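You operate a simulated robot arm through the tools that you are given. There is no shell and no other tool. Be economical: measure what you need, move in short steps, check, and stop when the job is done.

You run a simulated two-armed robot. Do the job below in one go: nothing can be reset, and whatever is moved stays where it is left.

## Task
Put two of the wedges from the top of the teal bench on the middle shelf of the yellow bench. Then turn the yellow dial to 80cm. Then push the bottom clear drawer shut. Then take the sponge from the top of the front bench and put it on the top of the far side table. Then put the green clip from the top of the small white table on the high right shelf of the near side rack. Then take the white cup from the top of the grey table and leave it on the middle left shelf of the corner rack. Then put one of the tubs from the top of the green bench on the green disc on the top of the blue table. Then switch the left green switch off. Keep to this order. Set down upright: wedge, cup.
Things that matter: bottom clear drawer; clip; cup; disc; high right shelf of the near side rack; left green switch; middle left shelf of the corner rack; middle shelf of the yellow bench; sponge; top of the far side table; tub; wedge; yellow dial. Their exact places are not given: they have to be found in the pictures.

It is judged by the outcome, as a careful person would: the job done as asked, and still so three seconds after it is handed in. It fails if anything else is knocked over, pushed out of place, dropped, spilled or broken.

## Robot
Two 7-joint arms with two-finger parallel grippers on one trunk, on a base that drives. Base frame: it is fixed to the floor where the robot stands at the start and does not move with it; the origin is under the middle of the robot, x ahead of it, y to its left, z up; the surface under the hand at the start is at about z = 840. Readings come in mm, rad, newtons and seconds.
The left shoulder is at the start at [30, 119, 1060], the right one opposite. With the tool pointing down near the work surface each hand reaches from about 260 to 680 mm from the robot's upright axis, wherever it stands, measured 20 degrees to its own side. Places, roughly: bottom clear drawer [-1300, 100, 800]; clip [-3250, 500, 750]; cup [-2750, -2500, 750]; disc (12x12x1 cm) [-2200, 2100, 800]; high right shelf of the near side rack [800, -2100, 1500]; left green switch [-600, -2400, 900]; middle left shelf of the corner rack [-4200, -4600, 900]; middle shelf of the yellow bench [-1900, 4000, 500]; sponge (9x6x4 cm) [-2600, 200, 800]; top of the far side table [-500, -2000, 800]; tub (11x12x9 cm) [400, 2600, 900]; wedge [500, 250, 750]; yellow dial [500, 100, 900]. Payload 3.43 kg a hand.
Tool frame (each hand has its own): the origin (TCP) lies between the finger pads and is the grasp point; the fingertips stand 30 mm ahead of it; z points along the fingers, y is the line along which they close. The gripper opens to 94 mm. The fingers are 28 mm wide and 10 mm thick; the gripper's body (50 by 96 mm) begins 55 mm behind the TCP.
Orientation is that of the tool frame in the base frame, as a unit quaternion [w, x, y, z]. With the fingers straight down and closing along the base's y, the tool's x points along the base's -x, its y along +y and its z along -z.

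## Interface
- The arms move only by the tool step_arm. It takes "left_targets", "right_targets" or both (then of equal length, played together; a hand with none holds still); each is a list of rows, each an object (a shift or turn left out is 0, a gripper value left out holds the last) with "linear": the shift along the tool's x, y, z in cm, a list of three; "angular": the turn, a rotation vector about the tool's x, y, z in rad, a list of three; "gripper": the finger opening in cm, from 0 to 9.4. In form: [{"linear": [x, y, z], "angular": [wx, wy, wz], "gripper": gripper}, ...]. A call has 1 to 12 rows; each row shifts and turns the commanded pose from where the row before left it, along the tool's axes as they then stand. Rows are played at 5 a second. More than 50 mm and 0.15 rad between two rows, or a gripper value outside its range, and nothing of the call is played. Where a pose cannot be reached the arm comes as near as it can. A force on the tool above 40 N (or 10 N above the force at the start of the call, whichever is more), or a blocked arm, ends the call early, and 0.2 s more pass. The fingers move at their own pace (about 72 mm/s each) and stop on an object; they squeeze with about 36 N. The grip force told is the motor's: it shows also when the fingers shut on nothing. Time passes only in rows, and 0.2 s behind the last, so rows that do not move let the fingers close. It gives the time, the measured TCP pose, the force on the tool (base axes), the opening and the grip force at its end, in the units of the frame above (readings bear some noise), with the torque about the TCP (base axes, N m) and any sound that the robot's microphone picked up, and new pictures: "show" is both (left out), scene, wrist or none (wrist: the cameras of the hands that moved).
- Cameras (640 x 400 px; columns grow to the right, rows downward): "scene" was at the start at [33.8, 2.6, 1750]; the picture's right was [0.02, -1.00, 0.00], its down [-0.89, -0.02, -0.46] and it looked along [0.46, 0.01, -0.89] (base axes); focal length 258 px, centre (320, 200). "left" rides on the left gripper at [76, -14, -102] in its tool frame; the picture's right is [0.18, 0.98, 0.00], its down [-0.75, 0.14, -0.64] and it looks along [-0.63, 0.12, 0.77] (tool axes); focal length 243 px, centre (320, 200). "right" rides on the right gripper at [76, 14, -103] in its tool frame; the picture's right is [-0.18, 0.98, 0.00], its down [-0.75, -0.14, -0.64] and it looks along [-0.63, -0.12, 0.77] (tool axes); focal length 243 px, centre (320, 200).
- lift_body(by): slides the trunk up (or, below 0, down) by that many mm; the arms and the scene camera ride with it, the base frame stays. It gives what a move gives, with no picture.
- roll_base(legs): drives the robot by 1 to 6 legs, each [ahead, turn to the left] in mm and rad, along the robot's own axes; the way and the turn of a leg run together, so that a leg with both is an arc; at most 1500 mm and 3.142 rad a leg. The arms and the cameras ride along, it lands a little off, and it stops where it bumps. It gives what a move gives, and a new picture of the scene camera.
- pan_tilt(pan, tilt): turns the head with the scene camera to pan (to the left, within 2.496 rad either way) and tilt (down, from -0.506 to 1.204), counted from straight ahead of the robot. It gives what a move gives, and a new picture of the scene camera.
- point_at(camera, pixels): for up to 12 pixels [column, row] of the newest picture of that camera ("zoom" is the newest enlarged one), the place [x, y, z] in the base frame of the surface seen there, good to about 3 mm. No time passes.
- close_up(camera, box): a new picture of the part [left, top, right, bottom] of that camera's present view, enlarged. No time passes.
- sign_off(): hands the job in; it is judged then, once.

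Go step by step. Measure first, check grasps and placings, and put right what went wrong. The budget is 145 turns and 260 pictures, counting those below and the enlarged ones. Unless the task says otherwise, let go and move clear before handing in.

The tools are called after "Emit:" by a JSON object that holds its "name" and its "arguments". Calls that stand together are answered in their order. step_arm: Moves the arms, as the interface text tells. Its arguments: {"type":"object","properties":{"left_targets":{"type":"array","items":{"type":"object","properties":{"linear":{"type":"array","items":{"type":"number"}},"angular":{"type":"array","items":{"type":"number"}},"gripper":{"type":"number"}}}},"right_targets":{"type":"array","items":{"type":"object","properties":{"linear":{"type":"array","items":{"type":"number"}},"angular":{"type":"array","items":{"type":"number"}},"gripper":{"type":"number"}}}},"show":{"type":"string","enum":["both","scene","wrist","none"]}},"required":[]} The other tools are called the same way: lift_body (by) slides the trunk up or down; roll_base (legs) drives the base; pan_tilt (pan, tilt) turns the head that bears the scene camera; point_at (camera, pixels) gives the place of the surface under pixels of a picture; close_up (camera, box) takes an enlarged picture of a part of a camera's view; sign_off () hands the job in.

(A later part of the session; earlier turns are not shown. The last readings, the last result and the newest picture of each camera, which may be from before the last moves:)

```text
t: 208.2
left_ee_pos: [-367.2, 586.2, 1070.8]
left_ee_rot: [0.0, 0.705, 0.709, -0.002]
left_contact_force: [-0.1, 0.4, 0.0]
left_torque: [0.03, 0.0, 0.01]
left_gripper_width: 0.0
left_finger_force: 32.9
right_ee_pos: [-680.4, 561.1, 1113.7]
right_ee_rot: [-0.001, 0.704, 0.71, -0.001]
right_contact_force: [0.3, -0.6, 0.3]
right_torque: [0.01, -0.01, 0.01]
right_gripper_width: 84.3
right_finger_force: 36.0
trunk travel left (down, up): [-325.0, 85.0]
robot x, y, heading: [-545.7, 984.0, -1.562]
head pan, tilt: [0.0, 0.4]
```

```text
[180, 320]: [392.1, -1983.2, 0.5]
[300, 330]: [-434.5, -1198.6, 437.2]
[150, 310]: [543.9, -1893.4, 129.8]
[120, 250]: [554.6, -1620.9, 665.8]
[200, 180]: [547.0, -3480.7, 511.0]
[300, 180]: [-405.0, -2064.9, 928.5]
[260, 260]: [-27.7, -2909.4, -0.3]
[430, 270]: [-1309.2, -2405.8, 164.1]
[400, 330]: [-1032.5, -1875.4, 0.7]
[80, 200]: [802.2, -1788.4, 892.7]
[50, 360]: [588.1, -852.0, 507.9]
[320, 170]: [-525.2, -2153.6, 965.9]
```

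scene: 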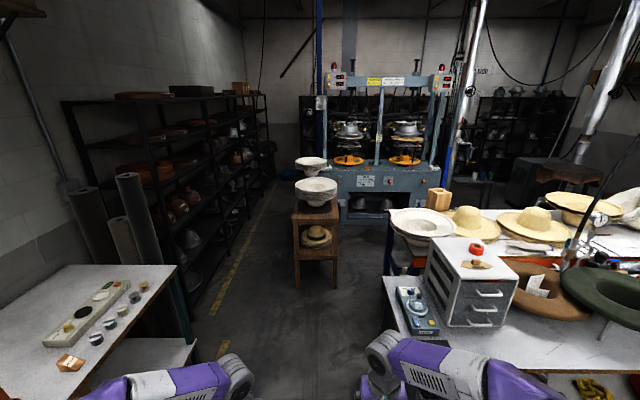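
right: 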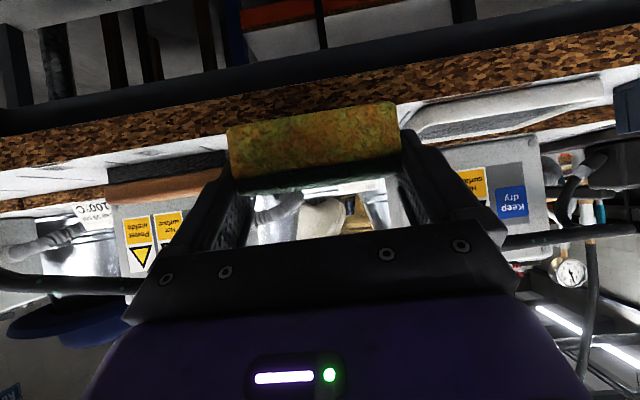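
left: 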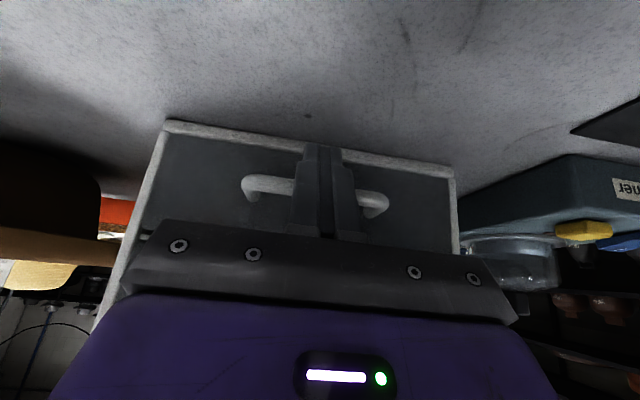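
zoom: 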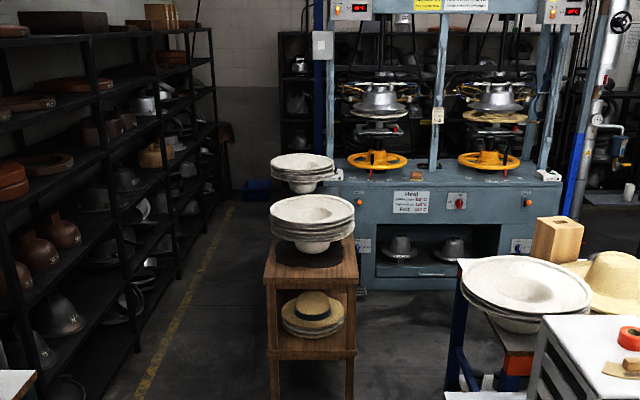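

The far side table stands behind the wooden stool by the press (≈-405,-2065); the near side rack is at x≥550. I drive down the aisle at x≈120 and look.

Emit:
{"name": "roll_base", "arguments": {"legs": [[0, 0.32], [1050, 0], [1046, 0], [0, -0.328], [450, 0]]}}

Emit:
{"name": "pan_tilt", "arguments": {"pan": -0.9, "tilt": 0.6}}

```text
t: 222.7
left_ee_pos: [348.5, -1796.6, 1074.6]
left_ee_rot: [0.006, 0.695, 0.719, -0.002]
left_contact_force: [0.9, 0.3, -0.8]
left_torque: [0.03, 0.02, 0.01]
left_gripper_width: 0.0
left_finger_force: 32.3
right_ee_pos: [33.1, -1826.1, 1112.9]
right_ee_rot: [0.0, 0.698, 0.716, 0.0]
right_contact_force: [0.4, -0.7, -0.3]
right_torque: [0.01, 0.01, 0.02]
right_gripper_width: 83.9
right_finger_force: 36.0
trunk travel left (down, up): [-325.0, 85.0]
robot x, y, heading: [157.5, -1404.1, -1.547]
head pan, tilt: [0.0, 0.4]
stopped in leg 5: the robot was blocked; the commanded pose is now the measured one
```

scene: 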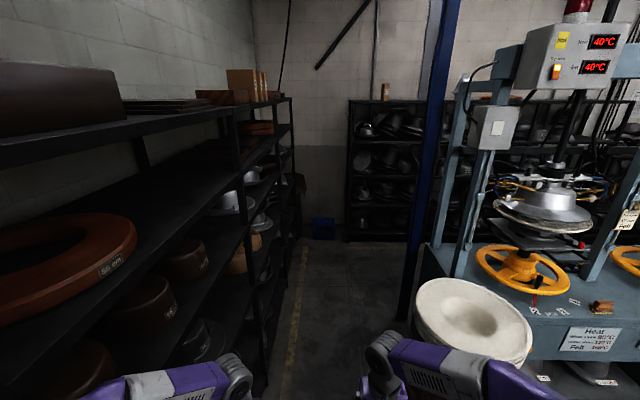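

```text
t: 223.9
left_ee_pos: [349.3, -1796.2, 1074.4]
left_ee_rot: [0.006, 0.695, 0.719, -0.001]
left_contact_force: [1.2, 0.7, 0.2]
left_torque: [0.0, 0.0, -0.01]
left_gripper_width: 0.0
left_finger_force: 33.0
right_ee_pos: [32.6, -1825.7, 1113.2]
right_ee_rot: [0.001, 0.698, 0.716, 0.001]
right_contact_force: [-0.2, 0.5, 0.5]
right_torque: [0.03, 0.01, 0.02]
right_gripper_width: 84.4
right_finger_force: 36.1
trunk travel left (down, up): [-325.0, 85.0]
robot x, y, heading: [159.7, -1402.5, -1.546]
head pan, tilt: [-0.901, 0.6]
```

scene: 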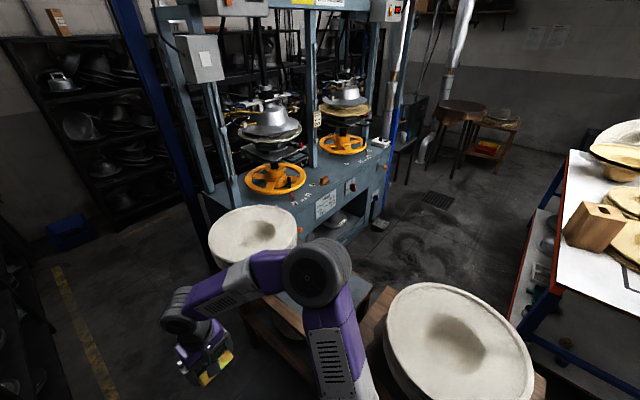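

Blocked, likely the left elbow against the rack. I measure clearances on the other side before correcting.

Emit:
{"name": "point_at", "arguments": {"camera": "scene", "pixels": [[390, 345], [450, 330], [298, 232], [212, 232], [255, 245], [360, 300], [375, 290], [260, 320], [270, 180], [330, 205], [340, 130], [215, 190]]}}

Emit:
{"name": "roll_base", "arguments": {"legs": [[-120, 0], [0, -0.2]]}}

Emit:
{"name": "pan_tilt", "arguments": {"pan": 1.3, "tilt": 0.5}}

```text
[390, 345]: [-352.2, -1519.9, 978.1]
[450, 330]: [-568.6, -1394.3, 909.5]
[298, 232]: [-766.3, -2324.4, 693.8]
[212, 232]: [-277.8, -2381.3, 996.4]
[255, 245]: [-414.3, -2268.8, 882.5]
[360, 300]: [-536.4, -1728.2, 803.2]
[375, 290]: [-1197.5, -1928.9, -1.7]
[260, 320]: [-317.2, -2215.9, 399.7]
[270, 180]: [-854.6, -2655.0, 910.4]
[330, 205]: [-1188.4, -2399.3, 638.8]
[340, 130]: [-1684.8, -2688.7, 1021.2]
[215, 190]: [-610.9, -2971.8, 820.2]
```

```text
t: 225.9
left_ee_pos: [266.9, -1708.2, 1071.4]
left_ee_rot: [0.003, 0.763, 0.646, -0.001]
left_contact_force: [0.6, -0.8, 0.6]
left_torque: [0.01, 0.01, -0.02]
left_gripper_width: 0.1
left_finger_force: 33.2
right_ee_pos: [-49.0, -1673.7, 1112.5]
right_ee_rot: [-0.002, 0.765, 0.644, 0.001]
right_contact_force: [0.7, 0.4, 0.9]
right_torque: [-0.02, -0.05, -0.03]
right_gripper_width: 84.2
right_finger_force: 36.5
trunk travel left (down, up): [-325.0, 85.0]
robot x, y, heading: [157.1, -1283.6, -1.743]
head pan, tilt: [-0.901, 0.6]
```

scene: 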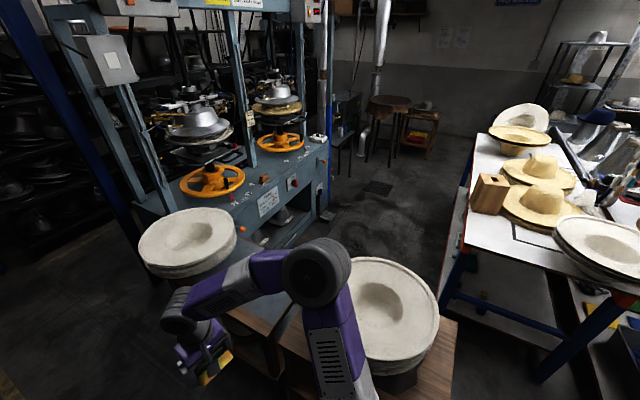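

```text
t: 228.0
left_ee_pos: [267.5, -1708.6, 1072.1]
left_ee_rot: [0.002, 0.764, 0.646, -0.001]
left_contact_force: [0.6, 0.2, -0.3]
left_torque: [-0.02, 0.02, 0.01]
left_gripper_width: 0.0
left_finger_force: 33.1
right_ee_pos: [-48.5, -1675.6, 1113.2]
right_ee_rot: [-0.001, 0.765, 0.644, 0.0]
right_contact_force: [0.7, 0.4, -0.8]
right_torque: [0.0, 0.03, 0.02]
right_gripper_width: 84.4
right_finger_force: 35.8
trunk travel left (down, up): [-325.0, 85.0]
robot x, y, heading: [158.4, -1284.8, -1.745]
head pan, tilt: [1.3, 0.499]
```

scene: 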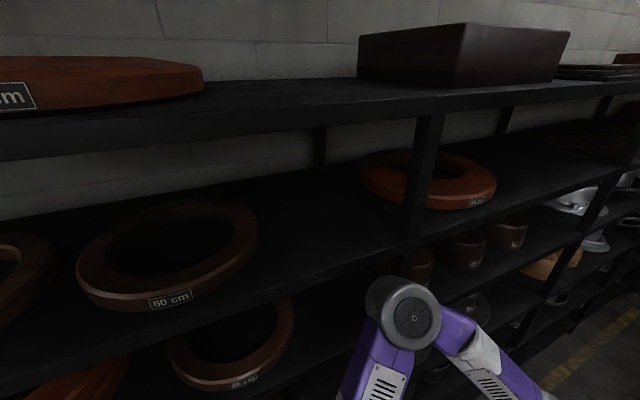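

The rack looks undisturbed. I look right again with more tilt to sort out the two side tables.

Emit:
{"name": "pan_tilt", "arguments": {"pan": -0.55, "tilt": 0.8}}

Emit:
{"name": "point_at", "arguments": {"camera": "scene", "pixels": [[250, 215], [300, 230], [350, 240], [380, 250], [400, 300], [200, 200], [420, 330], [180, 250]]}}

```text
t: 229.8
left_ee_pos: [266.6, -1708.4, 1071.0]
left_ee_rot: [0.003, 0.763, 0.646, -0.001]
left_contact_force: [1.3, 0.7, 0.8]
left_torque: [-0.02, 0.01, 0.03]
left_gripper_width: 0.2
left_finger_force: 32.9
right_ee_pos: [-49.9, -1674.6, 1112.8]
right_ee_rot: [-0.001, 0.765, 0.643, 0.0]
right_contact_force: [0.7, -0.7, -0.2]
right_torque: [0.02, -0.01, 0.01]
right_gripper_width: 84.1
right_finger_force: 36.0
trunk travel left (down, up): [-325.0, 85.0]
robot x, y, heading: [159.8, -1280.6, -1.737]
head pan, tilt: [-0.55, 0.799]
```

scene: 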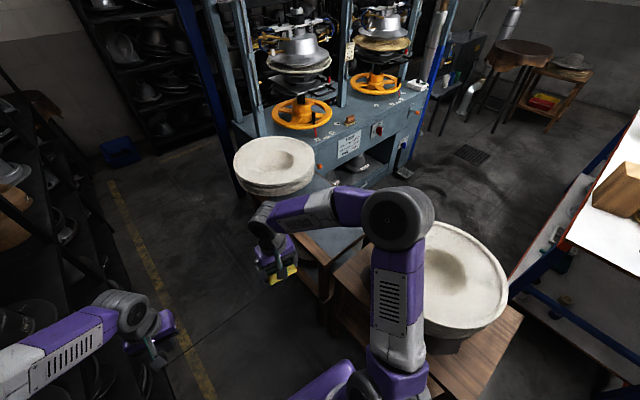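

```text
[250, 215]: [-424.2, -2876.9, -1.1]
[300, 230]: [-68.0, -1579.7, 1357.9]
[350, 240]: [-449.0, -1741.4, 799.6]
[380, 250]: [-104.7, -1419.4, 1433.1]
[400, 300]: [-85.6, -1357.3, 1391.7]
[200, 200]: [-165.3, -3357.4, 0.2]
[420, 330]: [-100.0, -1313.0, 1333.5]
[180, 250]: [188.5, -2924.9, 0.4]
```

The far side table's free part is around (-449,-1741, z 800). I move down the aisle to (≈60,-1880), then turn to face it (-x).

Emit:
{"name": "roll_base", "arguments": {"legs": [[610, 0], [0, -1.4]]}}

Emit:
{"name": "pan_tilt", "arguments": {"pan": 0.0, "tilt": 0.85}}

```text
t: 236.8
left_ee_pos: [-357.8, -2037.1, 1071.1]
left_ee_rot: [0.002, 1.0, -0.023, -0.003]
left_contact_force: [0.1, -0.1, -0.5]
left_torque: [0.04, 0.0, -0.01]
left_gripper_width: 0.1
left_finger_force: 32.8
right_ee_pos: [-361.0, -1719.4, 1112.1]
right_ee_rot: [-0.001, 1.0, -0.029, 0.0]
right_contact_force: [-0.2, 0.1, 0.5]
right_torque: [0.0, -0.02, 0.01]
right_gripper_width: 84.2
right_finger_force: 36.1
trunk travel left (down, up): [-325.0, 85.0]
robot x, y, heading: [54.2, -1875.6, 3.083]
head pan, tilt: [-0.55, 0.799]
```

scene: 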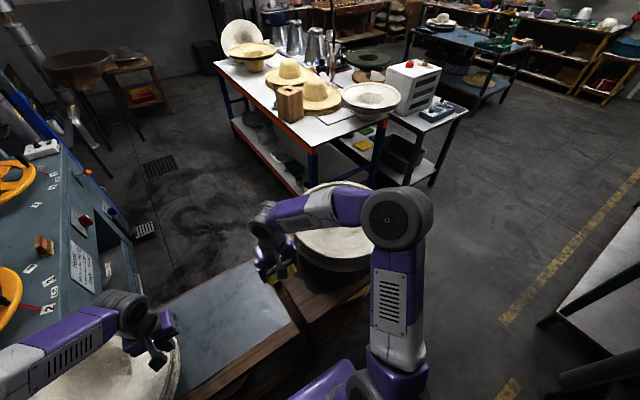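

```text
t: 237.7
left_ee_pos: [-358.8, -2038.4, 1071.8]
left_ee_rot: [0.002, 1.0, -0.024, -0.003]
left_contact_force: [0.3, 0.6, 0.0]
left_torque: [0.0, -0.02, 0.01]
left_gripper_width: 0.0
left_finger_force: 33.4
right_ee_pos: [-361.1, -1719.1, 1112.5]
right_ee_rot: [-0.001, 1.0, -0.028, 0.001]
right_contact_force: [-0.3, 0.0, 0.5]
right_torque: [0.0, -0.03, 0.0]
right_gripper_width: 84.4
right_finger_force: 35.6
trunk travel left (down, up): [-325.0, 85.0]
robot x, y, heading: [51.0, -1876.3, 3.087]
head pan, tilt: [0.0, 0.85]
```

scene: 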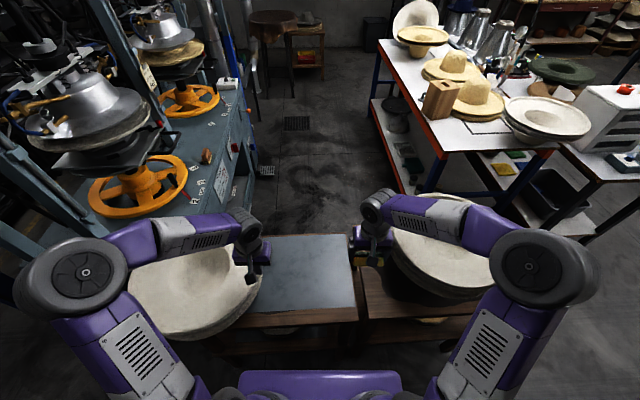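

The far side table lies ahead with a clear grey top at (300,275). I measure it.

Emit:
{"name": "point_at", "arguments": {"camera": "scene", "pixels": [[300, 275], [270, 305], [350, 300], [345, 245], [280, 245], [300, 312], [300, 320], [365, 310], [245, 300], [355, 270], [320, 290]]}}

Emit:
{"name": "close_up", "arguments": {"camera": "scene", "box": [220, 210, 420, 335]}}

```text
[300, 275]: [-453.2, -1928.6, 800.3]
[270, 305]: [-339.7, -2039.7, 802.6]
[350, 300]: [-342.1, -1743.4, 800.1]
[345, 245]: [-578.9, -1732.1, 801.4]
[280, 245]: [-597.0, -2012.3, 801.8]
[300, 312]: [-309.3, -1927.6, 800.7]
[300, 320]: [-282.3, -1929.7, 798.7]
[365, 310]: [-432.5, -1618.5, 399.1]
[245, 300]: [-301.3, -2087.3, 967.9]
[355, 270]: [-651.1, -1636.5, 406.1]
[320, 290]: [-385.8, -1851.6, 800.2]
```

```text
3.20 times, centred on (320, 272) of scene
```

zoom: 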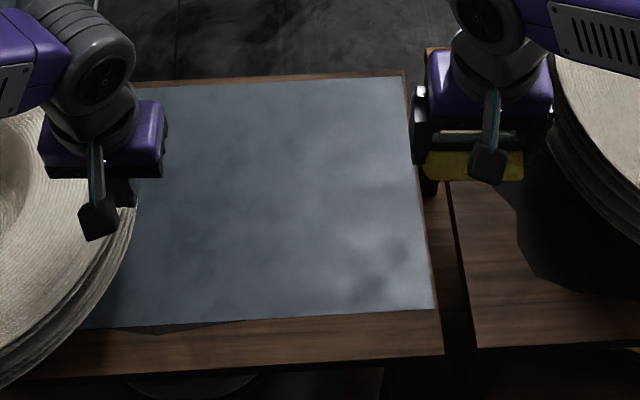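

Table top z=800, free from y -2030 to -1730. I raise the left hand (clear of the hats), move the right hand over (-440,-1850) and pitch it back so the sponge lies flat, then lower the trunk.

Emit:
{"name": "step_arm", "arguments": {"left_targets": [{"linear": [0, 0, -3.75]}, {"linear": [0, 0, -3.75]}, {"linear": [0, 0, -3.75]}, {"linear": [0, 0, -3.75]}, {}, {}, {}, {}, {}, {}], "right_targets": [{"linear": [-1.8, 3.38, 0]}, {"linear": [-1.8, 3.38, 0]}, {"linear": [-1.8, 3.38, 0]}, {"linear": [-1.8, 3.38, 0]}, {"angular": [0, -0.15, 0]}, {"angular": [0, -0.15, 0]}, {"angular": [0, -0.15, 0]}, {"angular": [0, -0.15, 0]}, {"angular": [0, -0.15, 0]}, {"angular": [0, -0.15, 0]}], "show": "none"}}

Emit:
{"name": "lift_body", "arguments": {"by": -150}}

Emit:
{"name": "step_arm", "arguments": {"right_targets": [{}], "show": "both"}}

```text
t: 239.9
left_ee_pos: [-356.9, -2034.1, 1222.6]
left_ee_rot: [0.002, 1.0, -0.025, -0.002]
left_contact_force: [-0.5, 0.0, 0.1]
left_torque: [-0.01, 0.0, 0.01]
left_gripper_width: 0.0
left_finger_force: 32.8
right_ee_pos: [-441.9, -1849.1, 1111.9]
right_ee_rot: [-0.012, 0.901, -0.025, -0.433]
right_contact_force: [-1.0, 0.3, -0.2]
right_torque: [-0.02, 0.03, -0.01]
right_gripper_width: 84.3
right_finger_force: 36.0
trunk travel left (down, up): [-325.0, 85.0]
robot x, y, heading: [50.4, -1881.3, 3.091]
head pan, tilt: [0.0, 0.85]
```

```text
t: 241.7
left_ee_pos: [-356.8, -2035.2, 1072.7]
left_ee_rot: [0.001, 1.0, -0.025, -0.002]
left_contact_force: [-0.2, -0.1, 0.0]
left_torque: [0.01, -0.02, 0.01]
left_gripper_width: 0.0
left_finger_force: 32.4
right_ee_pos: [-441.4, -1850.5, 962.0]
right_ee_rot: [-0.013, 0.901, -0.024, -0.434]
right_contact_force: [-0.4, -0.6, 0.0]
right_torque: [0.01, -0.03, -0.02]
right_gripper_width: 84.5
right_finger_force: 36.6
trunk travel left (down, up): [-175.0, 235.0]
robot x, y, heading: [53.7, -1879.6, 3.087]
head pan, tilt: [0.0, 0.85]
```

```text
t: 242.1
left_ee_pos: [-356.8, -2034.9, 1072.9]
left_ee_rot: [0.002, 1.0, -0.024, -0.004]
left_contact_force: [0.3, 0.3, -1.0]
left_torque: [-0.02, -0.01, -0.04]
left_gripper_width: 0.0
left_finger_force: 32.7
right_ee_pos: [-440.9, -1850.0, 961.9]
right_ee_rot: [-0.013, 0.901, -0.025, -0.434]
right_contact_force: [-0.2, 0.8, 0.1]
right_torque: [0.01, 0.01, 0.01]
right_gripper_width: 84.1
right_finger_force: 35.8
trunk travel left (down, up): [-175.0, 235.0]
robot x, y, heading: [52.7, -1876.8, 3.082]
head pan, tilt: [0.0, 0.85]
```

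scene: 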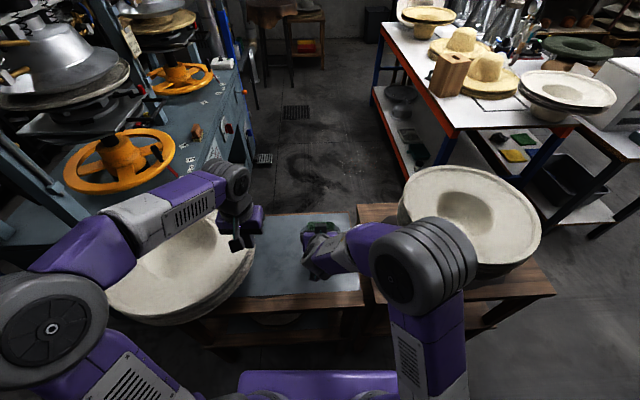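
right: 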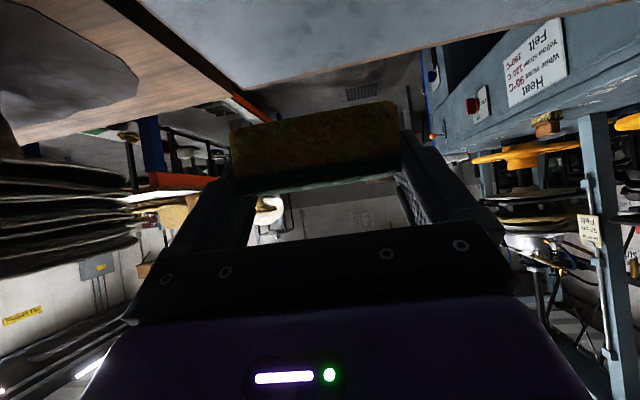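

Emit:
{"name": "step_arm", "arguments": {"right_targets": [{"linear": [2.35, 0, 1.865]}, {"linear": [2.35, 0, 1.865]}, {"linear": [2.35, 0, 1.865]}, {"linear": [2.35, 0, 1.865]}, {"linear": [0.23, 0, 0.19]}, {}], "show": "wrist"}}

```text
t: 243.5
left_ee_pos: [-357.0, -2035.8, 1073.2]
left_ee_rot: [0.001, 1.0, -0.024, -0.002]
left_contact_force: [-0.6, -0.6, 0.0]
left_torque: [0.02, -0.01, -0.02]
left_gripper_width: 0.2
left_finger_force: 32.5
right_ee_pos: [-440.5, -1850.1, 841.2]
right_ee_rot: [-0.013, 0.9, -0.025, -0.434]
right_contact_force: [0.3, -0.2, 0.4]
right_torque: [-0.03, 0.02, 0.03]
right_gripper_width: 84.3
right_finger_force: 36.0
trunk travel left (down, up): [-175.0, 235.0]
robot x, y, heading: [51.8, -1879.1, 3.087]
head pan, tilt: [0.0, 0.85]
```

right: 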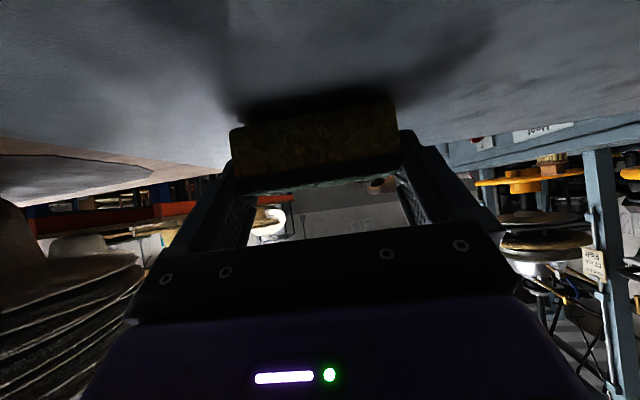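

Emit:
{"name": "step_arm", "arguments": {"right_targets": [{"linear": [0.157, 0, 0.124]}, {"linear": [0.157, 0, 0.124]}, {"linear": [0.12, 0, 0.09]}, {}, {"gripper": 9.4}, {"gripper": 9.4}, {}], "show": "wrist"}}

```text
t: 245.1
left_ee_pos: [-357.0, -2034.3, 1073.2]
left_ee_rot: [0.001, 1.0, -0.025, -0.002]
left_contact_force: [0.2, 0.5, 0.2]
left_torque: [0.02, -0.02, 0.0]
left_gripper_width: 0.1
left_finger_force: 32.9
right_ee_pos: [-439.1, -1848.6, 832.4]
right_ee_rot: [-0.013, 0.901, -0.025, -0.434]
right_contact_force: [-0.5, 0.0, -0.1]
right_torque: [-0.02, 0.0, 0.02]
right_gripper_width: 94.1
right_finger_force: 0.1
trunk travel left (down, up): [-175.0, 235.0]
robot x, y, heading: [50.7, -1881.0, 3.087]
head pan, tilt: [0.0, 0.85]
```

right: 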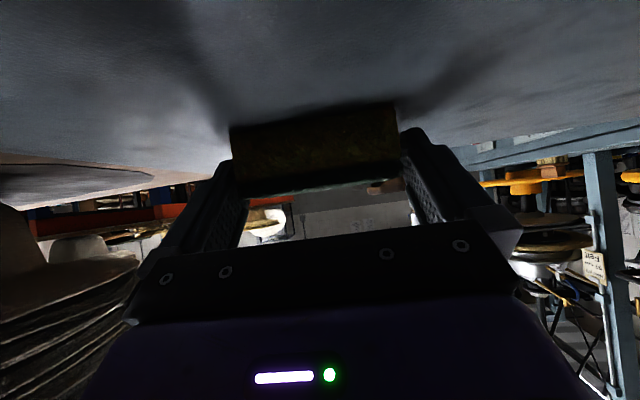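

Released. I slide straight back, then up, and check.

Emit:
{"name": "step_arm", "arguments": {"right_targets": [{"linear": [1.24, 0, -1.57]}, {"linear": [1.24, 0, -1.57]}, {"linear": [1.24, 0, -1.57]}, {"linear": [1.24, 0, -1.57]}, {"linear": [-2.35, 0, -1.87]}, {"linear": [-2.35, 0, -1.87]}, {"linear": [-2.35, 0, -1.87]}], "show": "none"}}

Emit:
{"name": "lift_body", "arguments": {"by": 150}}

Emit:
{"name": "step_arm", "arguments": {"right_targets": [{"angular": [0, 0.15, 0]}, {"angular": [0, 0.15, 0]}, {"angular": [0, 0.15, 0]}, {"angular": [0, 0.15, 0]}, {"angular": [0, 0.15, 0]}, {"angular": [0, 0.15, 0]}, {"linear": [0, -2, -2]}, {"linear": [2, -2, -2]}, {"linear": [2, -2, -2]}], "show": "scene"}}

```text
t: 246.7
left_ee_pos: [-356.8, -2034.4, 1072.1]
left_ee_rot: [0.002, 1.0, -0.025, -0.004]
left_contact_force: [0.3, -0.7, -0.2]
left_torque: [-0.01, 0.01, -0.01]
left_gripper_width: 0.0
left_finger_force: 32.9
right_ee_pos: [-361.1, -1855.3, 922.7]
right_ee_rot: [-0.014, 0.901, -0.026, -0.432]
right_contact_force: [-0.3, -0.4, -0.1]
right_torque: [0.03, 0.02, 0.01]
right_gripper_width: 94.0
right_finger_force: 0.0
trunk travel left (down, up): [-175.0, 235.0]
robot x, y, heading: [50.3, -1877.5, 3.089]
head pan, tilt: [0.0, 0.85]
```

```text
t: 248.4
left_ee_pos: [-356.2, -2034.9, 1223.1]
left_ee_rot: [0.001, 1.0, -0.025, -0.003]
left_contact_force: [0.2, -0.1, -0.6]
left_torque: [-0.04, -0.01, -0.01]
left_gripper_width: 0.0
left_finger_force: 32.6
right_ee_pos: [-362.0, -1854.4, 1072.0]
right_ee_rot: [-0.014, 0.901, -0.026, -0.434]
right_contact_force: [-0.8, 0.5, 0.0]
right_torque: [-0.01, 0.03, -0.03]
right_gripper_width: 94.2
right_finger_force: 0.0
trunk travel left (down, up): [-325.0, 85.0]
robot x, y, heading: [50.6, -1882.8, 3.082]
head pan, tilt: [0.0, 0.85]
```

```text
t: 250.4
left_ee_pos: [-355.4, -2035.9, 1223.0]
left_ee_rot: [0.002, 1.0, -0.025, -0.003]
left_contact_force: [0.5, 0.3, 0.4]
left_torque: [0.01, -0.01, 0.02]
left_gripper_width: 0.2
left_finger_force: 33.5
right_ee_pos: [-318.6, -1797.0, 1132.3]
right_ee_rot: [-0.001, 1.0, -0.028, 0.001]
right_contact_force: [0.4, -0.5, -0.9]
right_torque: [0.0, -0.02, -0.02]
right_gripper_width: 94.0
right_finger_force: 0.0
trunk travel left (down, up): [-325.0, 85.0]
robot x, y, heading: [49.2, -1883.0, 3.082]
head pan, tilt: [0.0, 0.85]
```

scene: 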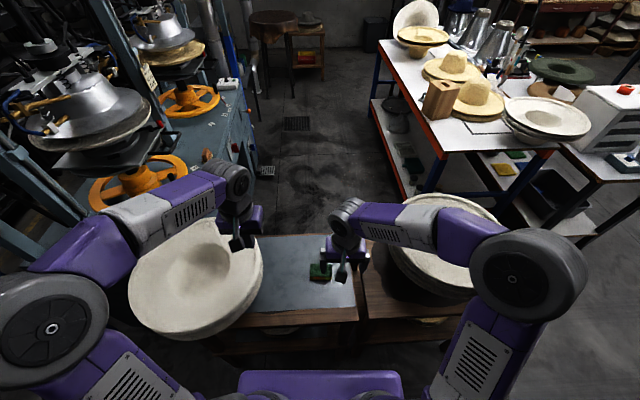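

The sponge lies on the far side table (318,272). Now back to the small white table for the clip, north through the aisle and then west.

Emit:
{"name": "roll_base", "arguments": {"legs": [[0, -1.396], [1300, 0], [1300, 0]]}}

```text
t: 257.5
left_ee_pos: [-272.1, -906.3, 1221.5]
left_ee_rot: [0.0, 0.765, -0.644, -0.002]
left_contact_force: [0.5, -0.5, -0.3]
left_torque: [0.0, 0.01, 0.01]
left_gripper_width: 0.1
left_finger_force: 33.1
right_ee_pos: [-33.0, -889.6, 1131.0]
right_ee_rot: [0.001, 0.761, -0.648, 0.003]
right_contact_force: [0.4, 0.5, 0.7]
right_torque: [-0.03, 0.03, -0.03]
right_gripper_width: 94.0
right_finger_force: 0.0
trunk travel left (down, up): [-325.0, 85.0]
robot x, y, heading: [-29.4, -1273.7, 1.741]
head pan, tilt: [0.0, 0.85]
stopped in leg 2: the robot was blocked; the commanded pose is now the measured one
```

scene: 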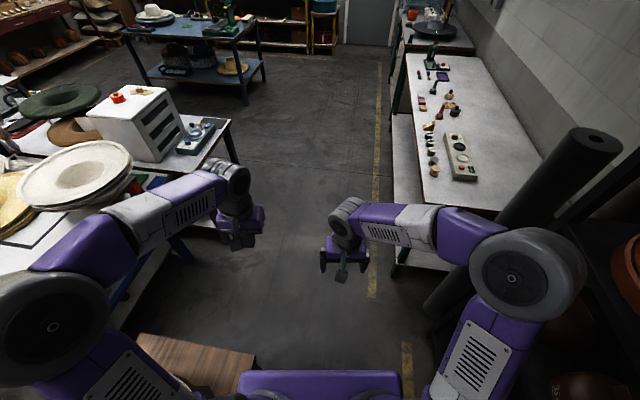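

Emit:
{"name": "point_at", "arguments": {"camera": "scene", "pixels": [[255, 355], [240, 390], [150, 345], [200, 350], [455, 310], [570, 170], [540, 260], [640, 260], [430, 275]]}}

Emit:
{"name": "pan_tilt", "arguments": {"pan": 0.7, "tilt": 1.1}}

```text
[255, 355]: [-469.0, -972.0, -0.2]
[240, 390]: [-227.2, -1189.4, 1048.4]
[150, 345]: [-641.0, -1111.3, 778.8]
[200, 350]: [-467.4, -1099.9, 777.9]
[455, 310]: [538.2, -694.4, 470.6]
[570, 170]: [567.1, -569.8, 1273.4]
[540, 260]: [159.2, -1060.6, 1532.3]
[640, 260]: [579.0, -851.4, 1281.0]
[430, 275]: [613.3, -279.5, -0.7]
```

```text
t: 258.6
left_ee_pos: [-271.4, -909.1, 1222.7]
left_ee_rot: [-0.001, 0.765, -0.644, -0.003]
left_contact_force: [0.1, 0.3, 0.2]
left_torque: [-0.02, -0.03, -0.01]
left_gripper_width: 0.1
left_finger_force: 32.9
right_ee_pos: [-32.2, -892.3, 1130.5]
right_ee_rot: [0.0, 0.761, -0.649, 0.001]
right_contact_force: [-0.2, 0.2, 0.8]
right_torque: [-0.01, 0.02, 0.01]
right_gripper_width: 93.7
right_finger_force: 0.0
trunk travel left (down, up): [-325.0, 85.0]
robot x, y, heading: [-30.8, -1273.2, 1.732]
head pan, tilt: [0.7, 1.1]
```

scene: 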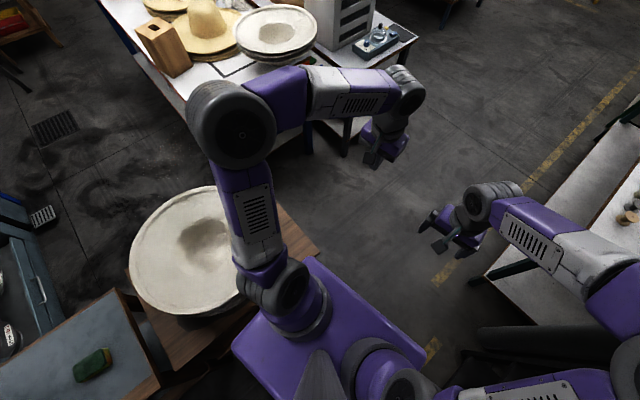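

The torso touched the near side table's corner (x≈-290); its hats look unmoved. I back up, veer right, then continue.

Emit:
{"name": "roll_base", "arguments": {"legs": [[-100, 0], [0, -0.3], [628, 0], [0, 0.351], [1485, 0], [0, 1.27]]}}

```text
t: 275.0
left_ee_pos: [-681.3, 563.7, 1222.3]
left_ee_rot: [0.002, 0.999, -0.039, -0.002]
left_contact_force: [-0.2, 1.0, 1.0]
left_torque: [-0.02, 0.0, 0.03]
left_gripper_width: 0.1
left_finger_force: 32.6
right_ee_pos: [-636.1, 801.4, 1131.6]
right_ee_rot: [-0.002, 0.999, -0.044, 0.003]
right_contact_force: [0.3, -0.4, -0.9]
right_torque: [-0.01, 0.0, -0.02]
right_gripper_width: 94.1
right_finger_force: 0.1
trunk travel left (down, up): [-325.0, 85.0]
robot x, y, heading: [-270.1, 710.6, 3.062]
head pan, tilt: [0.7, 1.1]
```

scene: 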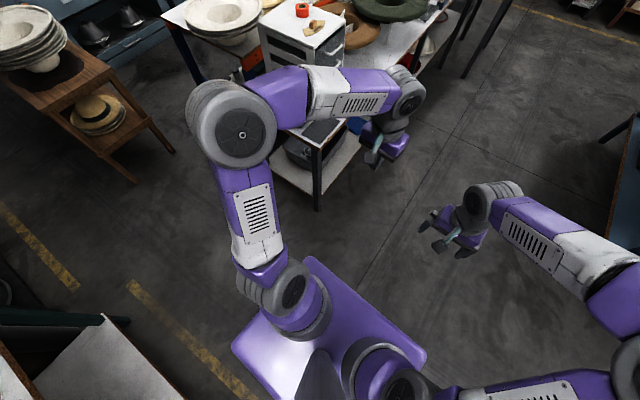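

Emit:
{"name": "roll_base", "arguments": {"legs": [[1480, 0], [1450, 0], [0, 1.65]]}}

Emit:
{"name": "pan_tilt", "arguments": {"pan": 0.0, "tilt": 0.9}}

```text
t: 292.9
left_ee_pos: [-2946.5, 518.4, 1221.6]
left_ee_rot: [0.003, 0.703, 0.711, 0.0]
left_contact_force: [-0.3, -1.0, -0.7]
left_torque: [-0.01, 0.02, 0.01]
left_gripper_width: 0.0
left_finger_force: 33.0
right_ee_pos: [-3184.8, 540.8, 1131.1]
right_ee_rot: [-0.001, 0.707, 0.707, 0.0]
right_contact_force: [-0.5, 0.7, -0.5]
right_torque: [-0.03, 0.04, 0.02]
right_gripper_width: 93.9
right_finger_force: 0.1
trunk travel left (down, up): [-325.0, 85.0]
robot x, y, heading: [-3127.5, 917.0, -1.565]
head pan, tilt: [0.7, 1.1]
```

scene: 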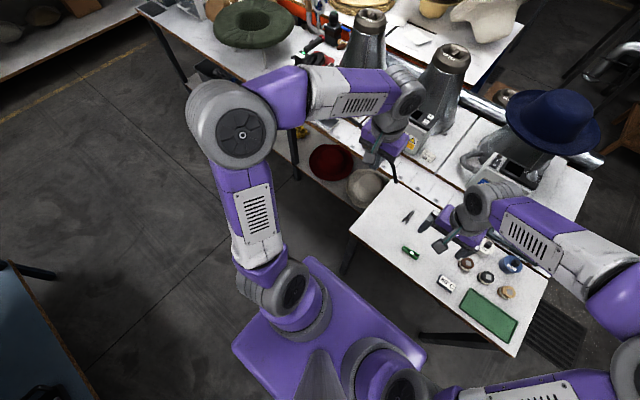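

```text
t: 293.9
left_ee_pos: [-2946.7, 519.2, 1221.4]
left_ee_rot: [0.002, 0.703, 0.711, 0.0]
left_contact_force: [-0.8, 0.5, 0.1]
left_torque: [0.04, -0.02, 0.0]
left_gripper_width: 0.1
left_finger_force: 32.9
right_ee_pos: [-3185.9, 541.4, 1132.3]
right_ee_rot: [-0.002, 0.707, 0.707, 0.001]
right_contact_force: [0.2, -0.3, -0.3]
right_torque: [-0.02, -0.01, 0.01]
right_gripper_width: 94.2
right_finger_force: 0.0
trunk travel left (down, up): [-325.0, 85.0]
robot x, y, heading: [-3127.5, 915.5, -1.566]
head pan, tilt: [0.0, 0.901]
```

scene: 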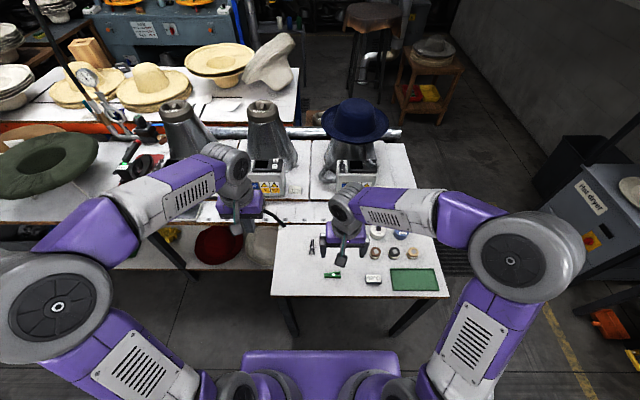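

The green clip seems to be at (331,276). I enlarge and measure.

Emit:
{"name": "close_up", "arguments": {"camera": "scene", "box": [290, 225, 418, 305]}}

Emit:
{"name": "point_at", "arguments": {"camera": "zoom", "pixels": [[207, 247], [180, 245], [235, 245], [207, 255], [105, 110], [400, 275], [200, 340], [222, 240]]}}

Emit:
{"name": "close_up", "arguments": {"camera": "right", "box": [160, 0, 480, 200]}}

```text
5.00 times, centred on (354, 265) of scene
```

zoom: 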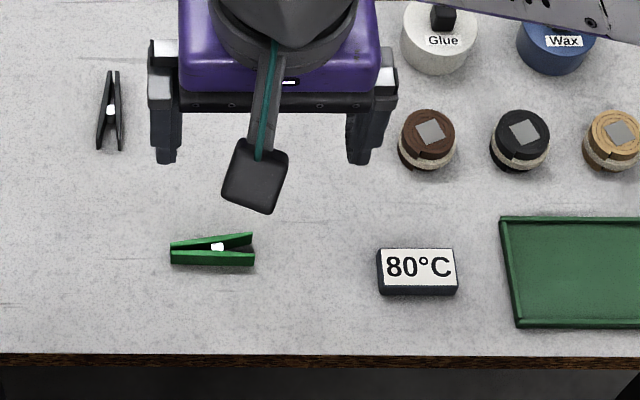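

```text
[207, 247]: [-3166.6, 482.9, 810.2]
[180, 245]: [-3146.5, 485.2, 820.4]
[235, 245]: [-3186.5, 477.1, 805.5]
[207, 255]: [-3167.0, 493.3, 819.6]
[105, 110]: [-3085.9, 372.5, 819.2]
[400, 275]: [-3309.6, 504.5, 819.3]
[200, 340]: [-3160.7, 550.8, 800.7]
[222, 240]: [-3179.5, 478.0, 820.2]
```

```text
2.00 times, centred on (320, 100) of right
```

zoom: 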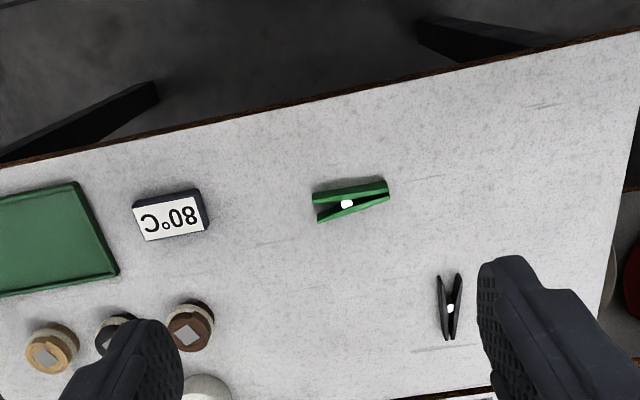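

The green clip lies at (-3170,486), ~62 mm long along x, 20 mm high. I will grip it end to end with the right hand pitched 0.9 rad: back the base for room, pitch, and lower the trunk.

Emit:
{"name": "roll_base", "arguments": {"legs": [[-130, 0]]}}

Emit:
{"name": "lift_body", "arguments": {"by": -135}}

Emit:
{"name": "step_arm", "arguments": {"right_targets": [{"linear": [-3, 0, 0], "angular": [0, 0, 0], "gripper": 8.0}, {"linear": [-3, 0, 0]}, {"angular": [0, -0.15, 0]}, {"angular": [0, -0.15, 0]}, {"angular": [0, -0.15, 0]}, {"angular": [0, -0.15, 0]}, {"angular": [0, -0.15, 0]}, {"angular": [0, -0.15, 0]}, {}], "show": "none"}}

```text
t: 295.2
left_ee_pos: [-2946.2, 643.9, 1220.5]
left_ee_rot: [0.002, 0.703, 0.711, 0.0]
left_contact_force: [0.0, 0.1, 0.3]
left_torque: [-0.02, 0.03, -0.01]
left_gripper_width: 0.0
left_finger_force: 33.2
right_ee_pos: [-3186.5, 667.0, 1131.7]
right_ee_rot: [-0.002, 0.707, 0.708, 0.001]
right_contact_force: [-0.4, 0.3, 0.5]
right_torque: [0.0, -0.02, -0.02]
right_gripper_width: 94.1
right_finger_force: 0.0
trunk travel left (down, up): [-325.0, 85.0]
robot x, y, heading: [-3126.1, 1040.8, -1.567]
head pan, tilt: [0.0, 0.901]
```

scene: 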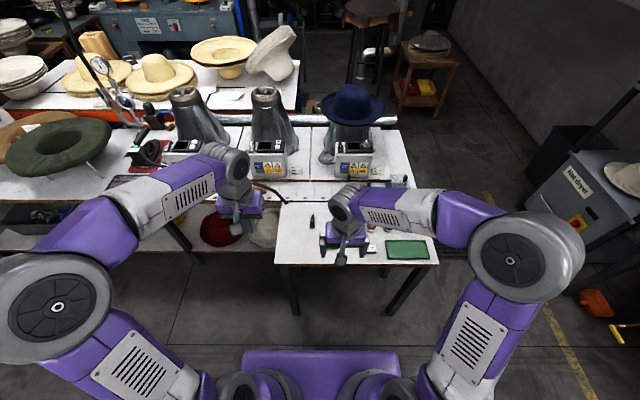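

```text
t: 296.8
left_ee_pos: [-2946.4, 644.2, 1086.8]
left_ee_rot: [0.002, 0.703, 0.711, 0.0]
left_contact_force: [0.3, 0.8, 0.1]
left_torque: [0.02, 0.03, -0.01]
left_gripper_width: 0.2
left_finger_force: 32.9
right_ee_pos: [-3186.4, 667.1, 997.4]
right_ee_rot: [-0.001, 0.707, 0.707, 0.002]
right_contact_force: [0.3, 0.5, -1.1]
right_torque: [-0.01, -0.05, 0.0]
right_gripper_width: 93.8
right_finger_force: 0.0
trunk travel left (down, up): [-190.0, 220.0]
robot x, y, heading: [-3127.1, 1038.3, -1.569]
head pan, tilt: [0.0, 0.901]
```

```text
t: 298.8
left_ee_pos: [-2947.2, 644.4, 1087.6]
left_ee_rot: [0.002, 0.704, 0.711, 0.001]
left_contact_force: [-0.1, -0.3, -0.8]
left_torque: [-0.01, 0.02, 0.01]
left_gripper_width: 0.4
left_finger_force: 33.1
right_ee_pos: [-3187.2, 608.4, 995.1]
right_ee_rot: [0.306, 0.637, 0.638, -0.306]
right_contact_force: [-0.4, -1.1, 0.1]
right_torque: [0.0, 0.01, 0.05]
right_gripper_width: 80.1
right_finger_force: 0.0
trunk travel left (down, up): [-190.0, 220.0]
robot x, y, heading: [-3124.9, 1041.8, -1.564]
head pan, tilt: [0.0, 0.901]
```

Emit:
{"name": "step_arm", "arguments": {"right_targets": [{"linear": [0.48, 0.43, 3.83]}, {"linear": [0.48, 0.43, 3.83]}, {"linear": [0.48, 0.43, 3.83]}, {"linear": [0.48, 0.43, 3.83]}, {}], "show": "wrist"}}

Emit:
{"name": "point_at", "arguments": {"camera": "right", "pixels": [[320, 100], [320, 110], [300, 100]]}}

```text
t: 300.0
left_ee_pos: [-2947.4, 644.9, 1087.0]
left_ee_rot: [0.002, 0.703, 0.711, 0.001]
left_contact_force: [-0.3, -0.4, 0.5]
left_torque: [-0.01, -0.02, -0.03]
left_gripper_width: 0.0
left_finger_force: 32.8
right_ee_pos: [-3171.4, 498.1, 885.6]
right_ee_rot: [0.307, 0.636, 0.637, -0.308]
right_contact_force: [0.8, -0.1, 0.5]
right_torque: [0.01, -0.02, -0.01]
right_gripper_width: 80.0
right_finger_force: 0.1
trunk travel left (down, up): [-190.0, 220.0]
robot x, y, heading: [-3129.5, 1046.1, -1.565]
head pan, tilt: [0.0, 0.901]
```

right: 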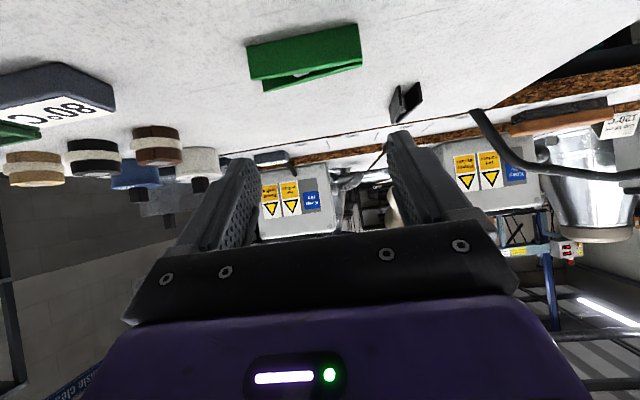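

```text
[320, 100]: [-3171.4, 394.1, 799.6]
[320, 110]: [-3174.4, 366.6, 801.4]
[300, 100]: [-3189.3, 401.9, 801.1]
```

Emit:
{"name": "point_at", "arguments": {"camera": "right", "pixels": [[254, 68], [357, 50], [300, 60], [252, 50], [358, 30], [305, 50]]}}

```text
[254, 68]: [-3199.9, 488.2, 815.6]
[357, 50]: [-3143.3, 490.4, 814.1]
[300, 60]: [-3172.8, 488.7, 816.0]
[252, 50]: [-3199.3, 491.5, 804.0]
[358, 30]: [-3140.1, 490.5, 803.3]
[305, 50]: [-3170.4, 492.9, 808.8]
```

Centred. I go straight down 54 mm and close.

Emit:
{"name": "step_arm", "arguments": {"right_targets": [{"linear": [1.3, 0, 1.3]}, {"linear": [1.35, 0, 1.25]}, {"linear": [1.35, 0, 1.15]}, {"gripper": 4.0}, {"gripper": 4.0}, {"gripper": 4.0}, {}], "show": "wrist"}}

```text
t: 301.6
left_ee_pos: [-2946.9, 643.3, 1085.9]
left_ee_rot: [0.002, 0.703, 0.711, -0.001]
left_contact_force: [-0.1, -0.3, 0.0]
left_torque: [0.0, -0.02, 0.0]
left_gripper_width: 0.0
left_finger_force: 32.9
right_ee_pos: [-3168.7, 494.6, 832.6]
right_ee_rot: [0.306, 0.637, 0.637, -0.307]
right_contact_force: [0.0, 0.5, 0.2]
right_torque: [-0.02, 0.02, -0.01]
right_gripper_width: 62.4
right_finger_force: 36.1
trunk travel left (down, up): [-190.0, 220.0]
robot x, y, heading: [-3127.4, 1040.8, -1.567]
head pan, tilt: [0.0, 0.901]
```

right: 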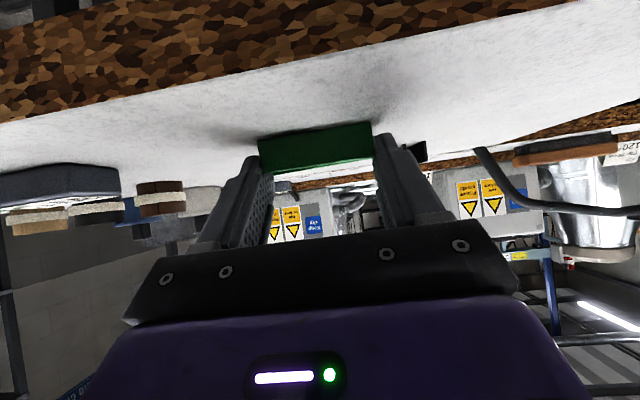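

Clip gripped (62 mm). I lift it, raise the trunk, tuck, and drive back toward the near side rack.

Emit:
{"name": "step_arm", "arguments": {"right_targets": [{"linear": [-3.1, 0, -2.5]}, {"linear": [-3.1, 0, -2.5]}, {"linear": [-3.1, 0, -2.5]}, {"linear": [2.28, 0, -2.87]}, {"linear": [2.28, 0, -2.87]}, {"linear": [2.28, 0, -2.87]}, {}], "show": "wrist"}}

Emit:
{"name": "lift_body", "arguments": {"by": 135}}

Emit:
{"name": "roll_base", "arguments": {"legs": [[0, 1.464], [1421, 0], [1421, 0], [0, -1.246], [1400, 0]]}}

```text
t: 303.2
left_ee_pos: [-2947.0, 643.2, 1086.6]
left_ee_rot: [0.003, 0.703, 0.711, 0.0]
left_contact_force: [0.1, 0.5, -1.1]
left_torque: [0.02, 0.01, 0.0]
left_gripper_width: 0.1
left_finger_force: 32.8
right_ee_pos: [-3168.8, 605.4, 951.1]
right_ee_rot: [0.306, 0.637, 0.638, -0.306]
right_contact_force: [-0.1, -0.1, 0.2]
right_torque: [-0.01, 0.0, 0.01]
right_gripper_width: 62.2
right_finger_force: 35.9
trunk travel left (down, up): [-190.0, 220.0]
robot x, y, heading: [-3128.0, 1040.2, -1.565]
head pan, tilt: [0.0, 0.901]
```

right: 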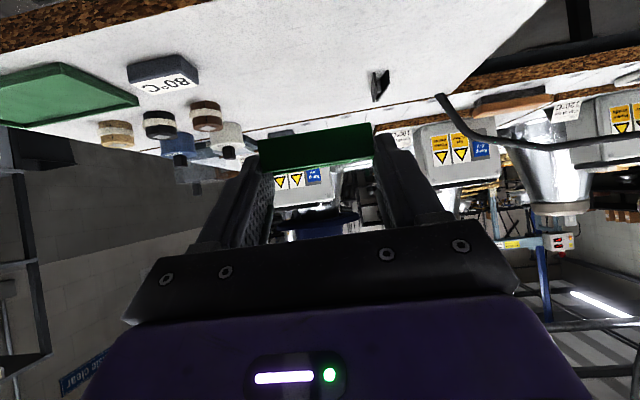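

```text
t: 304.9
left_ee_pos: [-2946.5, 643.9, 1221.8]
left_ee_rot: [0.003, 0.703, 0.711, 0.0]
left_contact_force: [0.5, 0.1, 0.6]
left_torque: [0.01, -0.03, -0.02]
left_gripper_width: 0.0
left_finger_force: 32.8
right_ee_pos: [-3170.0, 604.9, 1084.8]
right_ee_rot: [0.305, 0.637, 0.637, -0.307]
right_contact_force: [0.2, 0.3, 0.1]
right_torque: [-0.05, -0.02, 0.03]
right_gripper_width: 62.4
right_finger_force: 35.6
trunk travel left (down, up): [-325.0, 85.0]
robot x, y, heading: [-3125.3, 1041.4, -1.567]
head pan, tilt: [0.0, 0.901]
```

```text
t: 331.6
left_ee_pos: [210.8, -1112.5, 1221.0]
left_ee_rot: [0.003, 0.634, 0.773, 0.001]
left_contact_force: [-0.8, -0.6, -0.4]
left_torque: [-0.01, 0.01, 0.01]
left_gripper_width: 0.0
left_finger_force: 33.2
right_ee_pos: [-1.2, -1192.4, 1086.5]
right_ee_rot: [0.334, 0.574, 0.695, -0.276]
right_contact_force: [0.2, 0.7, -0.5]
right_torque: [-0.02, 0.01, -0.04]
right_gripper_width: 62.6
right_finger_force: 36.6
trunk travel left (down, up): [-325.0, 85.0]
robot x, y, heading: [-40.5, -755.1, -1.375]
head pan, tilt: [0.0, 0.901]
```

scene: 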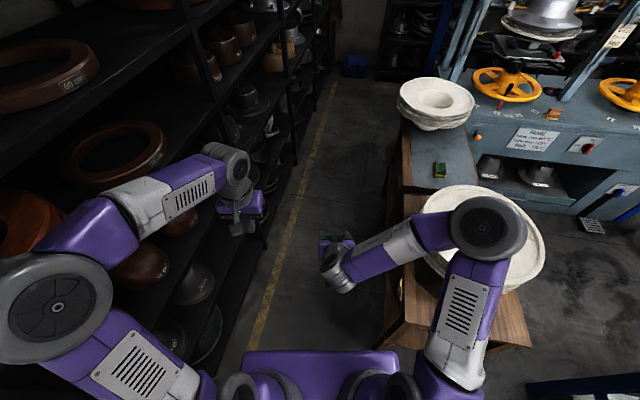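

At (-40,-755). I look left at the rack to find its high right shelf.

Emit:
{"name": "pan_tilt", "arguments": {"pan": 0.75, "tilt": 0.15}}

Emit:
{"name": "point_at", "arguments": {"camera": "scene", "pixels": [[150, 100], [250, 130], [330, 140], [400, 150], [450, 150], [200, 60], [300, 100], [380, 110], [350, 200], [420, 200], [480, 180], [520, 180]]}}

```text
t: 332.7
left_ee_pos: [210.4, -1112.0, 1221.6]
left_ee_rot: [0.002, 0.634, 0.773, 0.0]
left_contact_force: [-0.3, -0.9, -0.4]
left_torque: [0.0, 0.03, 0.0]
left_gripper_width: 0.0
left_finger_force: 32.8
right_ee_pos: [-0.1, -1192.5, 1087.0]
right_ee_rot: [0.334, 0.574, 0.694, -0.277]
right_contact_force: [0.7, -0.6, 1.4]
right_torque: [0.0, 0.02, 0.0]
right_gripper_width: 62.2
right_finger_force: 35.9
trunk travel left (down, up): [-325.0, 85.0]
robot x, y, heading: [-39.7, -755.5, -1.376]
head pan, tilt: [0.75, 0.15]
```

scene: 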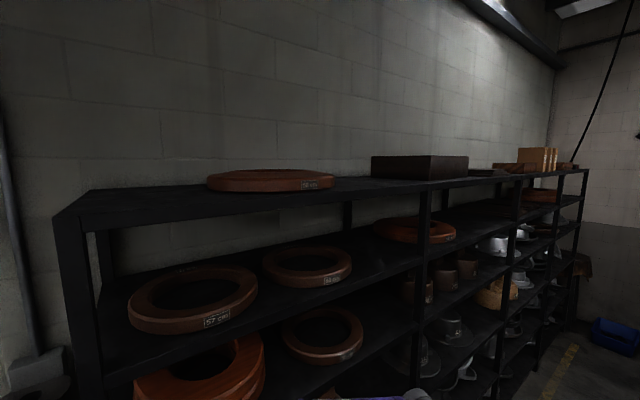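

```text
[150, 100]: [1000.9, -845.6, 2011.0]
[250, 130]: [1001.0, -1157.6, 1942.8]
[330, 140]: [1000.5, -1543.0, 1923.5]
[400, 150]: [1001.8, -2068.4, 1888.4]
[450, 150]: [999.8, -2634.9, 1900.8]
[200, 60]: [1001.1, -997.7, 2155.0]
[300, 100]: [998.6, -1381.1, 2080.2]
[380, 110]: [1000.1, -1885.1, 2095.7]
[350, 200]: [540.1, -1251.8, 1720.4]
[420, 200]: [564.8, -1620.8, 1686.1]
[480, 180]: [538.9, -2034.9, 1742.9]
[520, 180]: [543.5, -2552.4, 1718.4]
```

Emit:
{"name": "close_up", "arguments": {"camera": "scene", "box": [360, 140, 600, 290]}}

Emit:
{"name": "point_at", "arguments": {"camera": "zoom", "pixels": [[172, 200], [230, 180], [300, 170], [300, 195], [350, 185], [200, 250], [260, 230], [330, 215], [395, 200], [410, 150], [540, 200], [470, 145]]}}

```text
2.67 times, centred on (480, 215) of scene
```

zoom: 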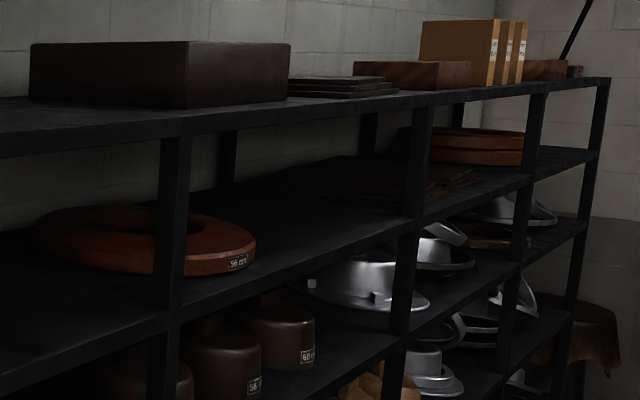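

```text
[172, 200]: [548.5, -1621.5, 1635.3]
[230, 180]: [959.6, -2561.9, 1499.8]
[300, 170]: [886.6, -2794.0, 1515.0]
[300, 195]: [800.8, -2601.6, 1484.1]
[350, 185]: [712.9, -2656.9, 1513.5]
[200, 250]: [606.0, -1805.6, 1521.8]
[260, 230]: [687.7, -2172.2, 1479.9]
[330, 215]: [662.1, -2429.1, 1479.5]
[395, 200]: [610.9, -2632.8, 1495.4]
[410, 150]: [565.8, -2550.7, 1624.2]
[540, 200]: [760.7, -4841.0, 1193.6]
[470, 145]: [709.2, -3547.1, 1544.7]
```

The high right shelf is at z≈1480, front x≈545, between posts y -1620 and -2550, free around y≈-2200 (a ring at y>-1900). I drive down the aisle to about (50,-2100) and turn to face it.

Emit:
{"name": "roll_base", "arguments": {"legs": [[0, 0.034], [508, 0], [0, -0.258], [850, 0]]}}

```text
t: 341.1
left_ee_pos: [215.5, -2513.5, 1222.0]
left_ee_rot: [0.003, 0.715, 0.699, 0.0]
left_contact_force: [0.5, 0.8, -0.1]
left_torque: [-0.01, -0.01, -0.01]
left_gripper_width: 0.1
left_finger_force: 32.6
right_ee_pos: [-7.8, -2545.3, 1086.2]
right_ee_rot: [0.301, 0.647, 0.628, -0.312]
right_contact_force: [0.2, -0.3, 0.5]
right_torque: [0.02, 0.02, -0.02]
right_gripper_width: 62.3
right_finger_force: 35.9
trunk travel left (down, up): [-325.0, 85.0]
robot x, y, heading: [48.3, -2108.2, -1.603]
head pan, tilt: [0.75, 0.15]
```

scene: 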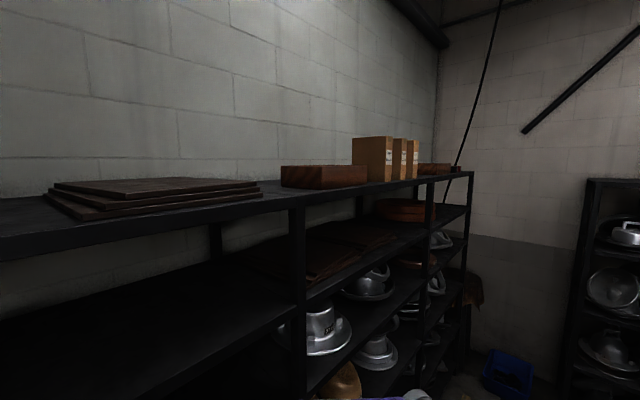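

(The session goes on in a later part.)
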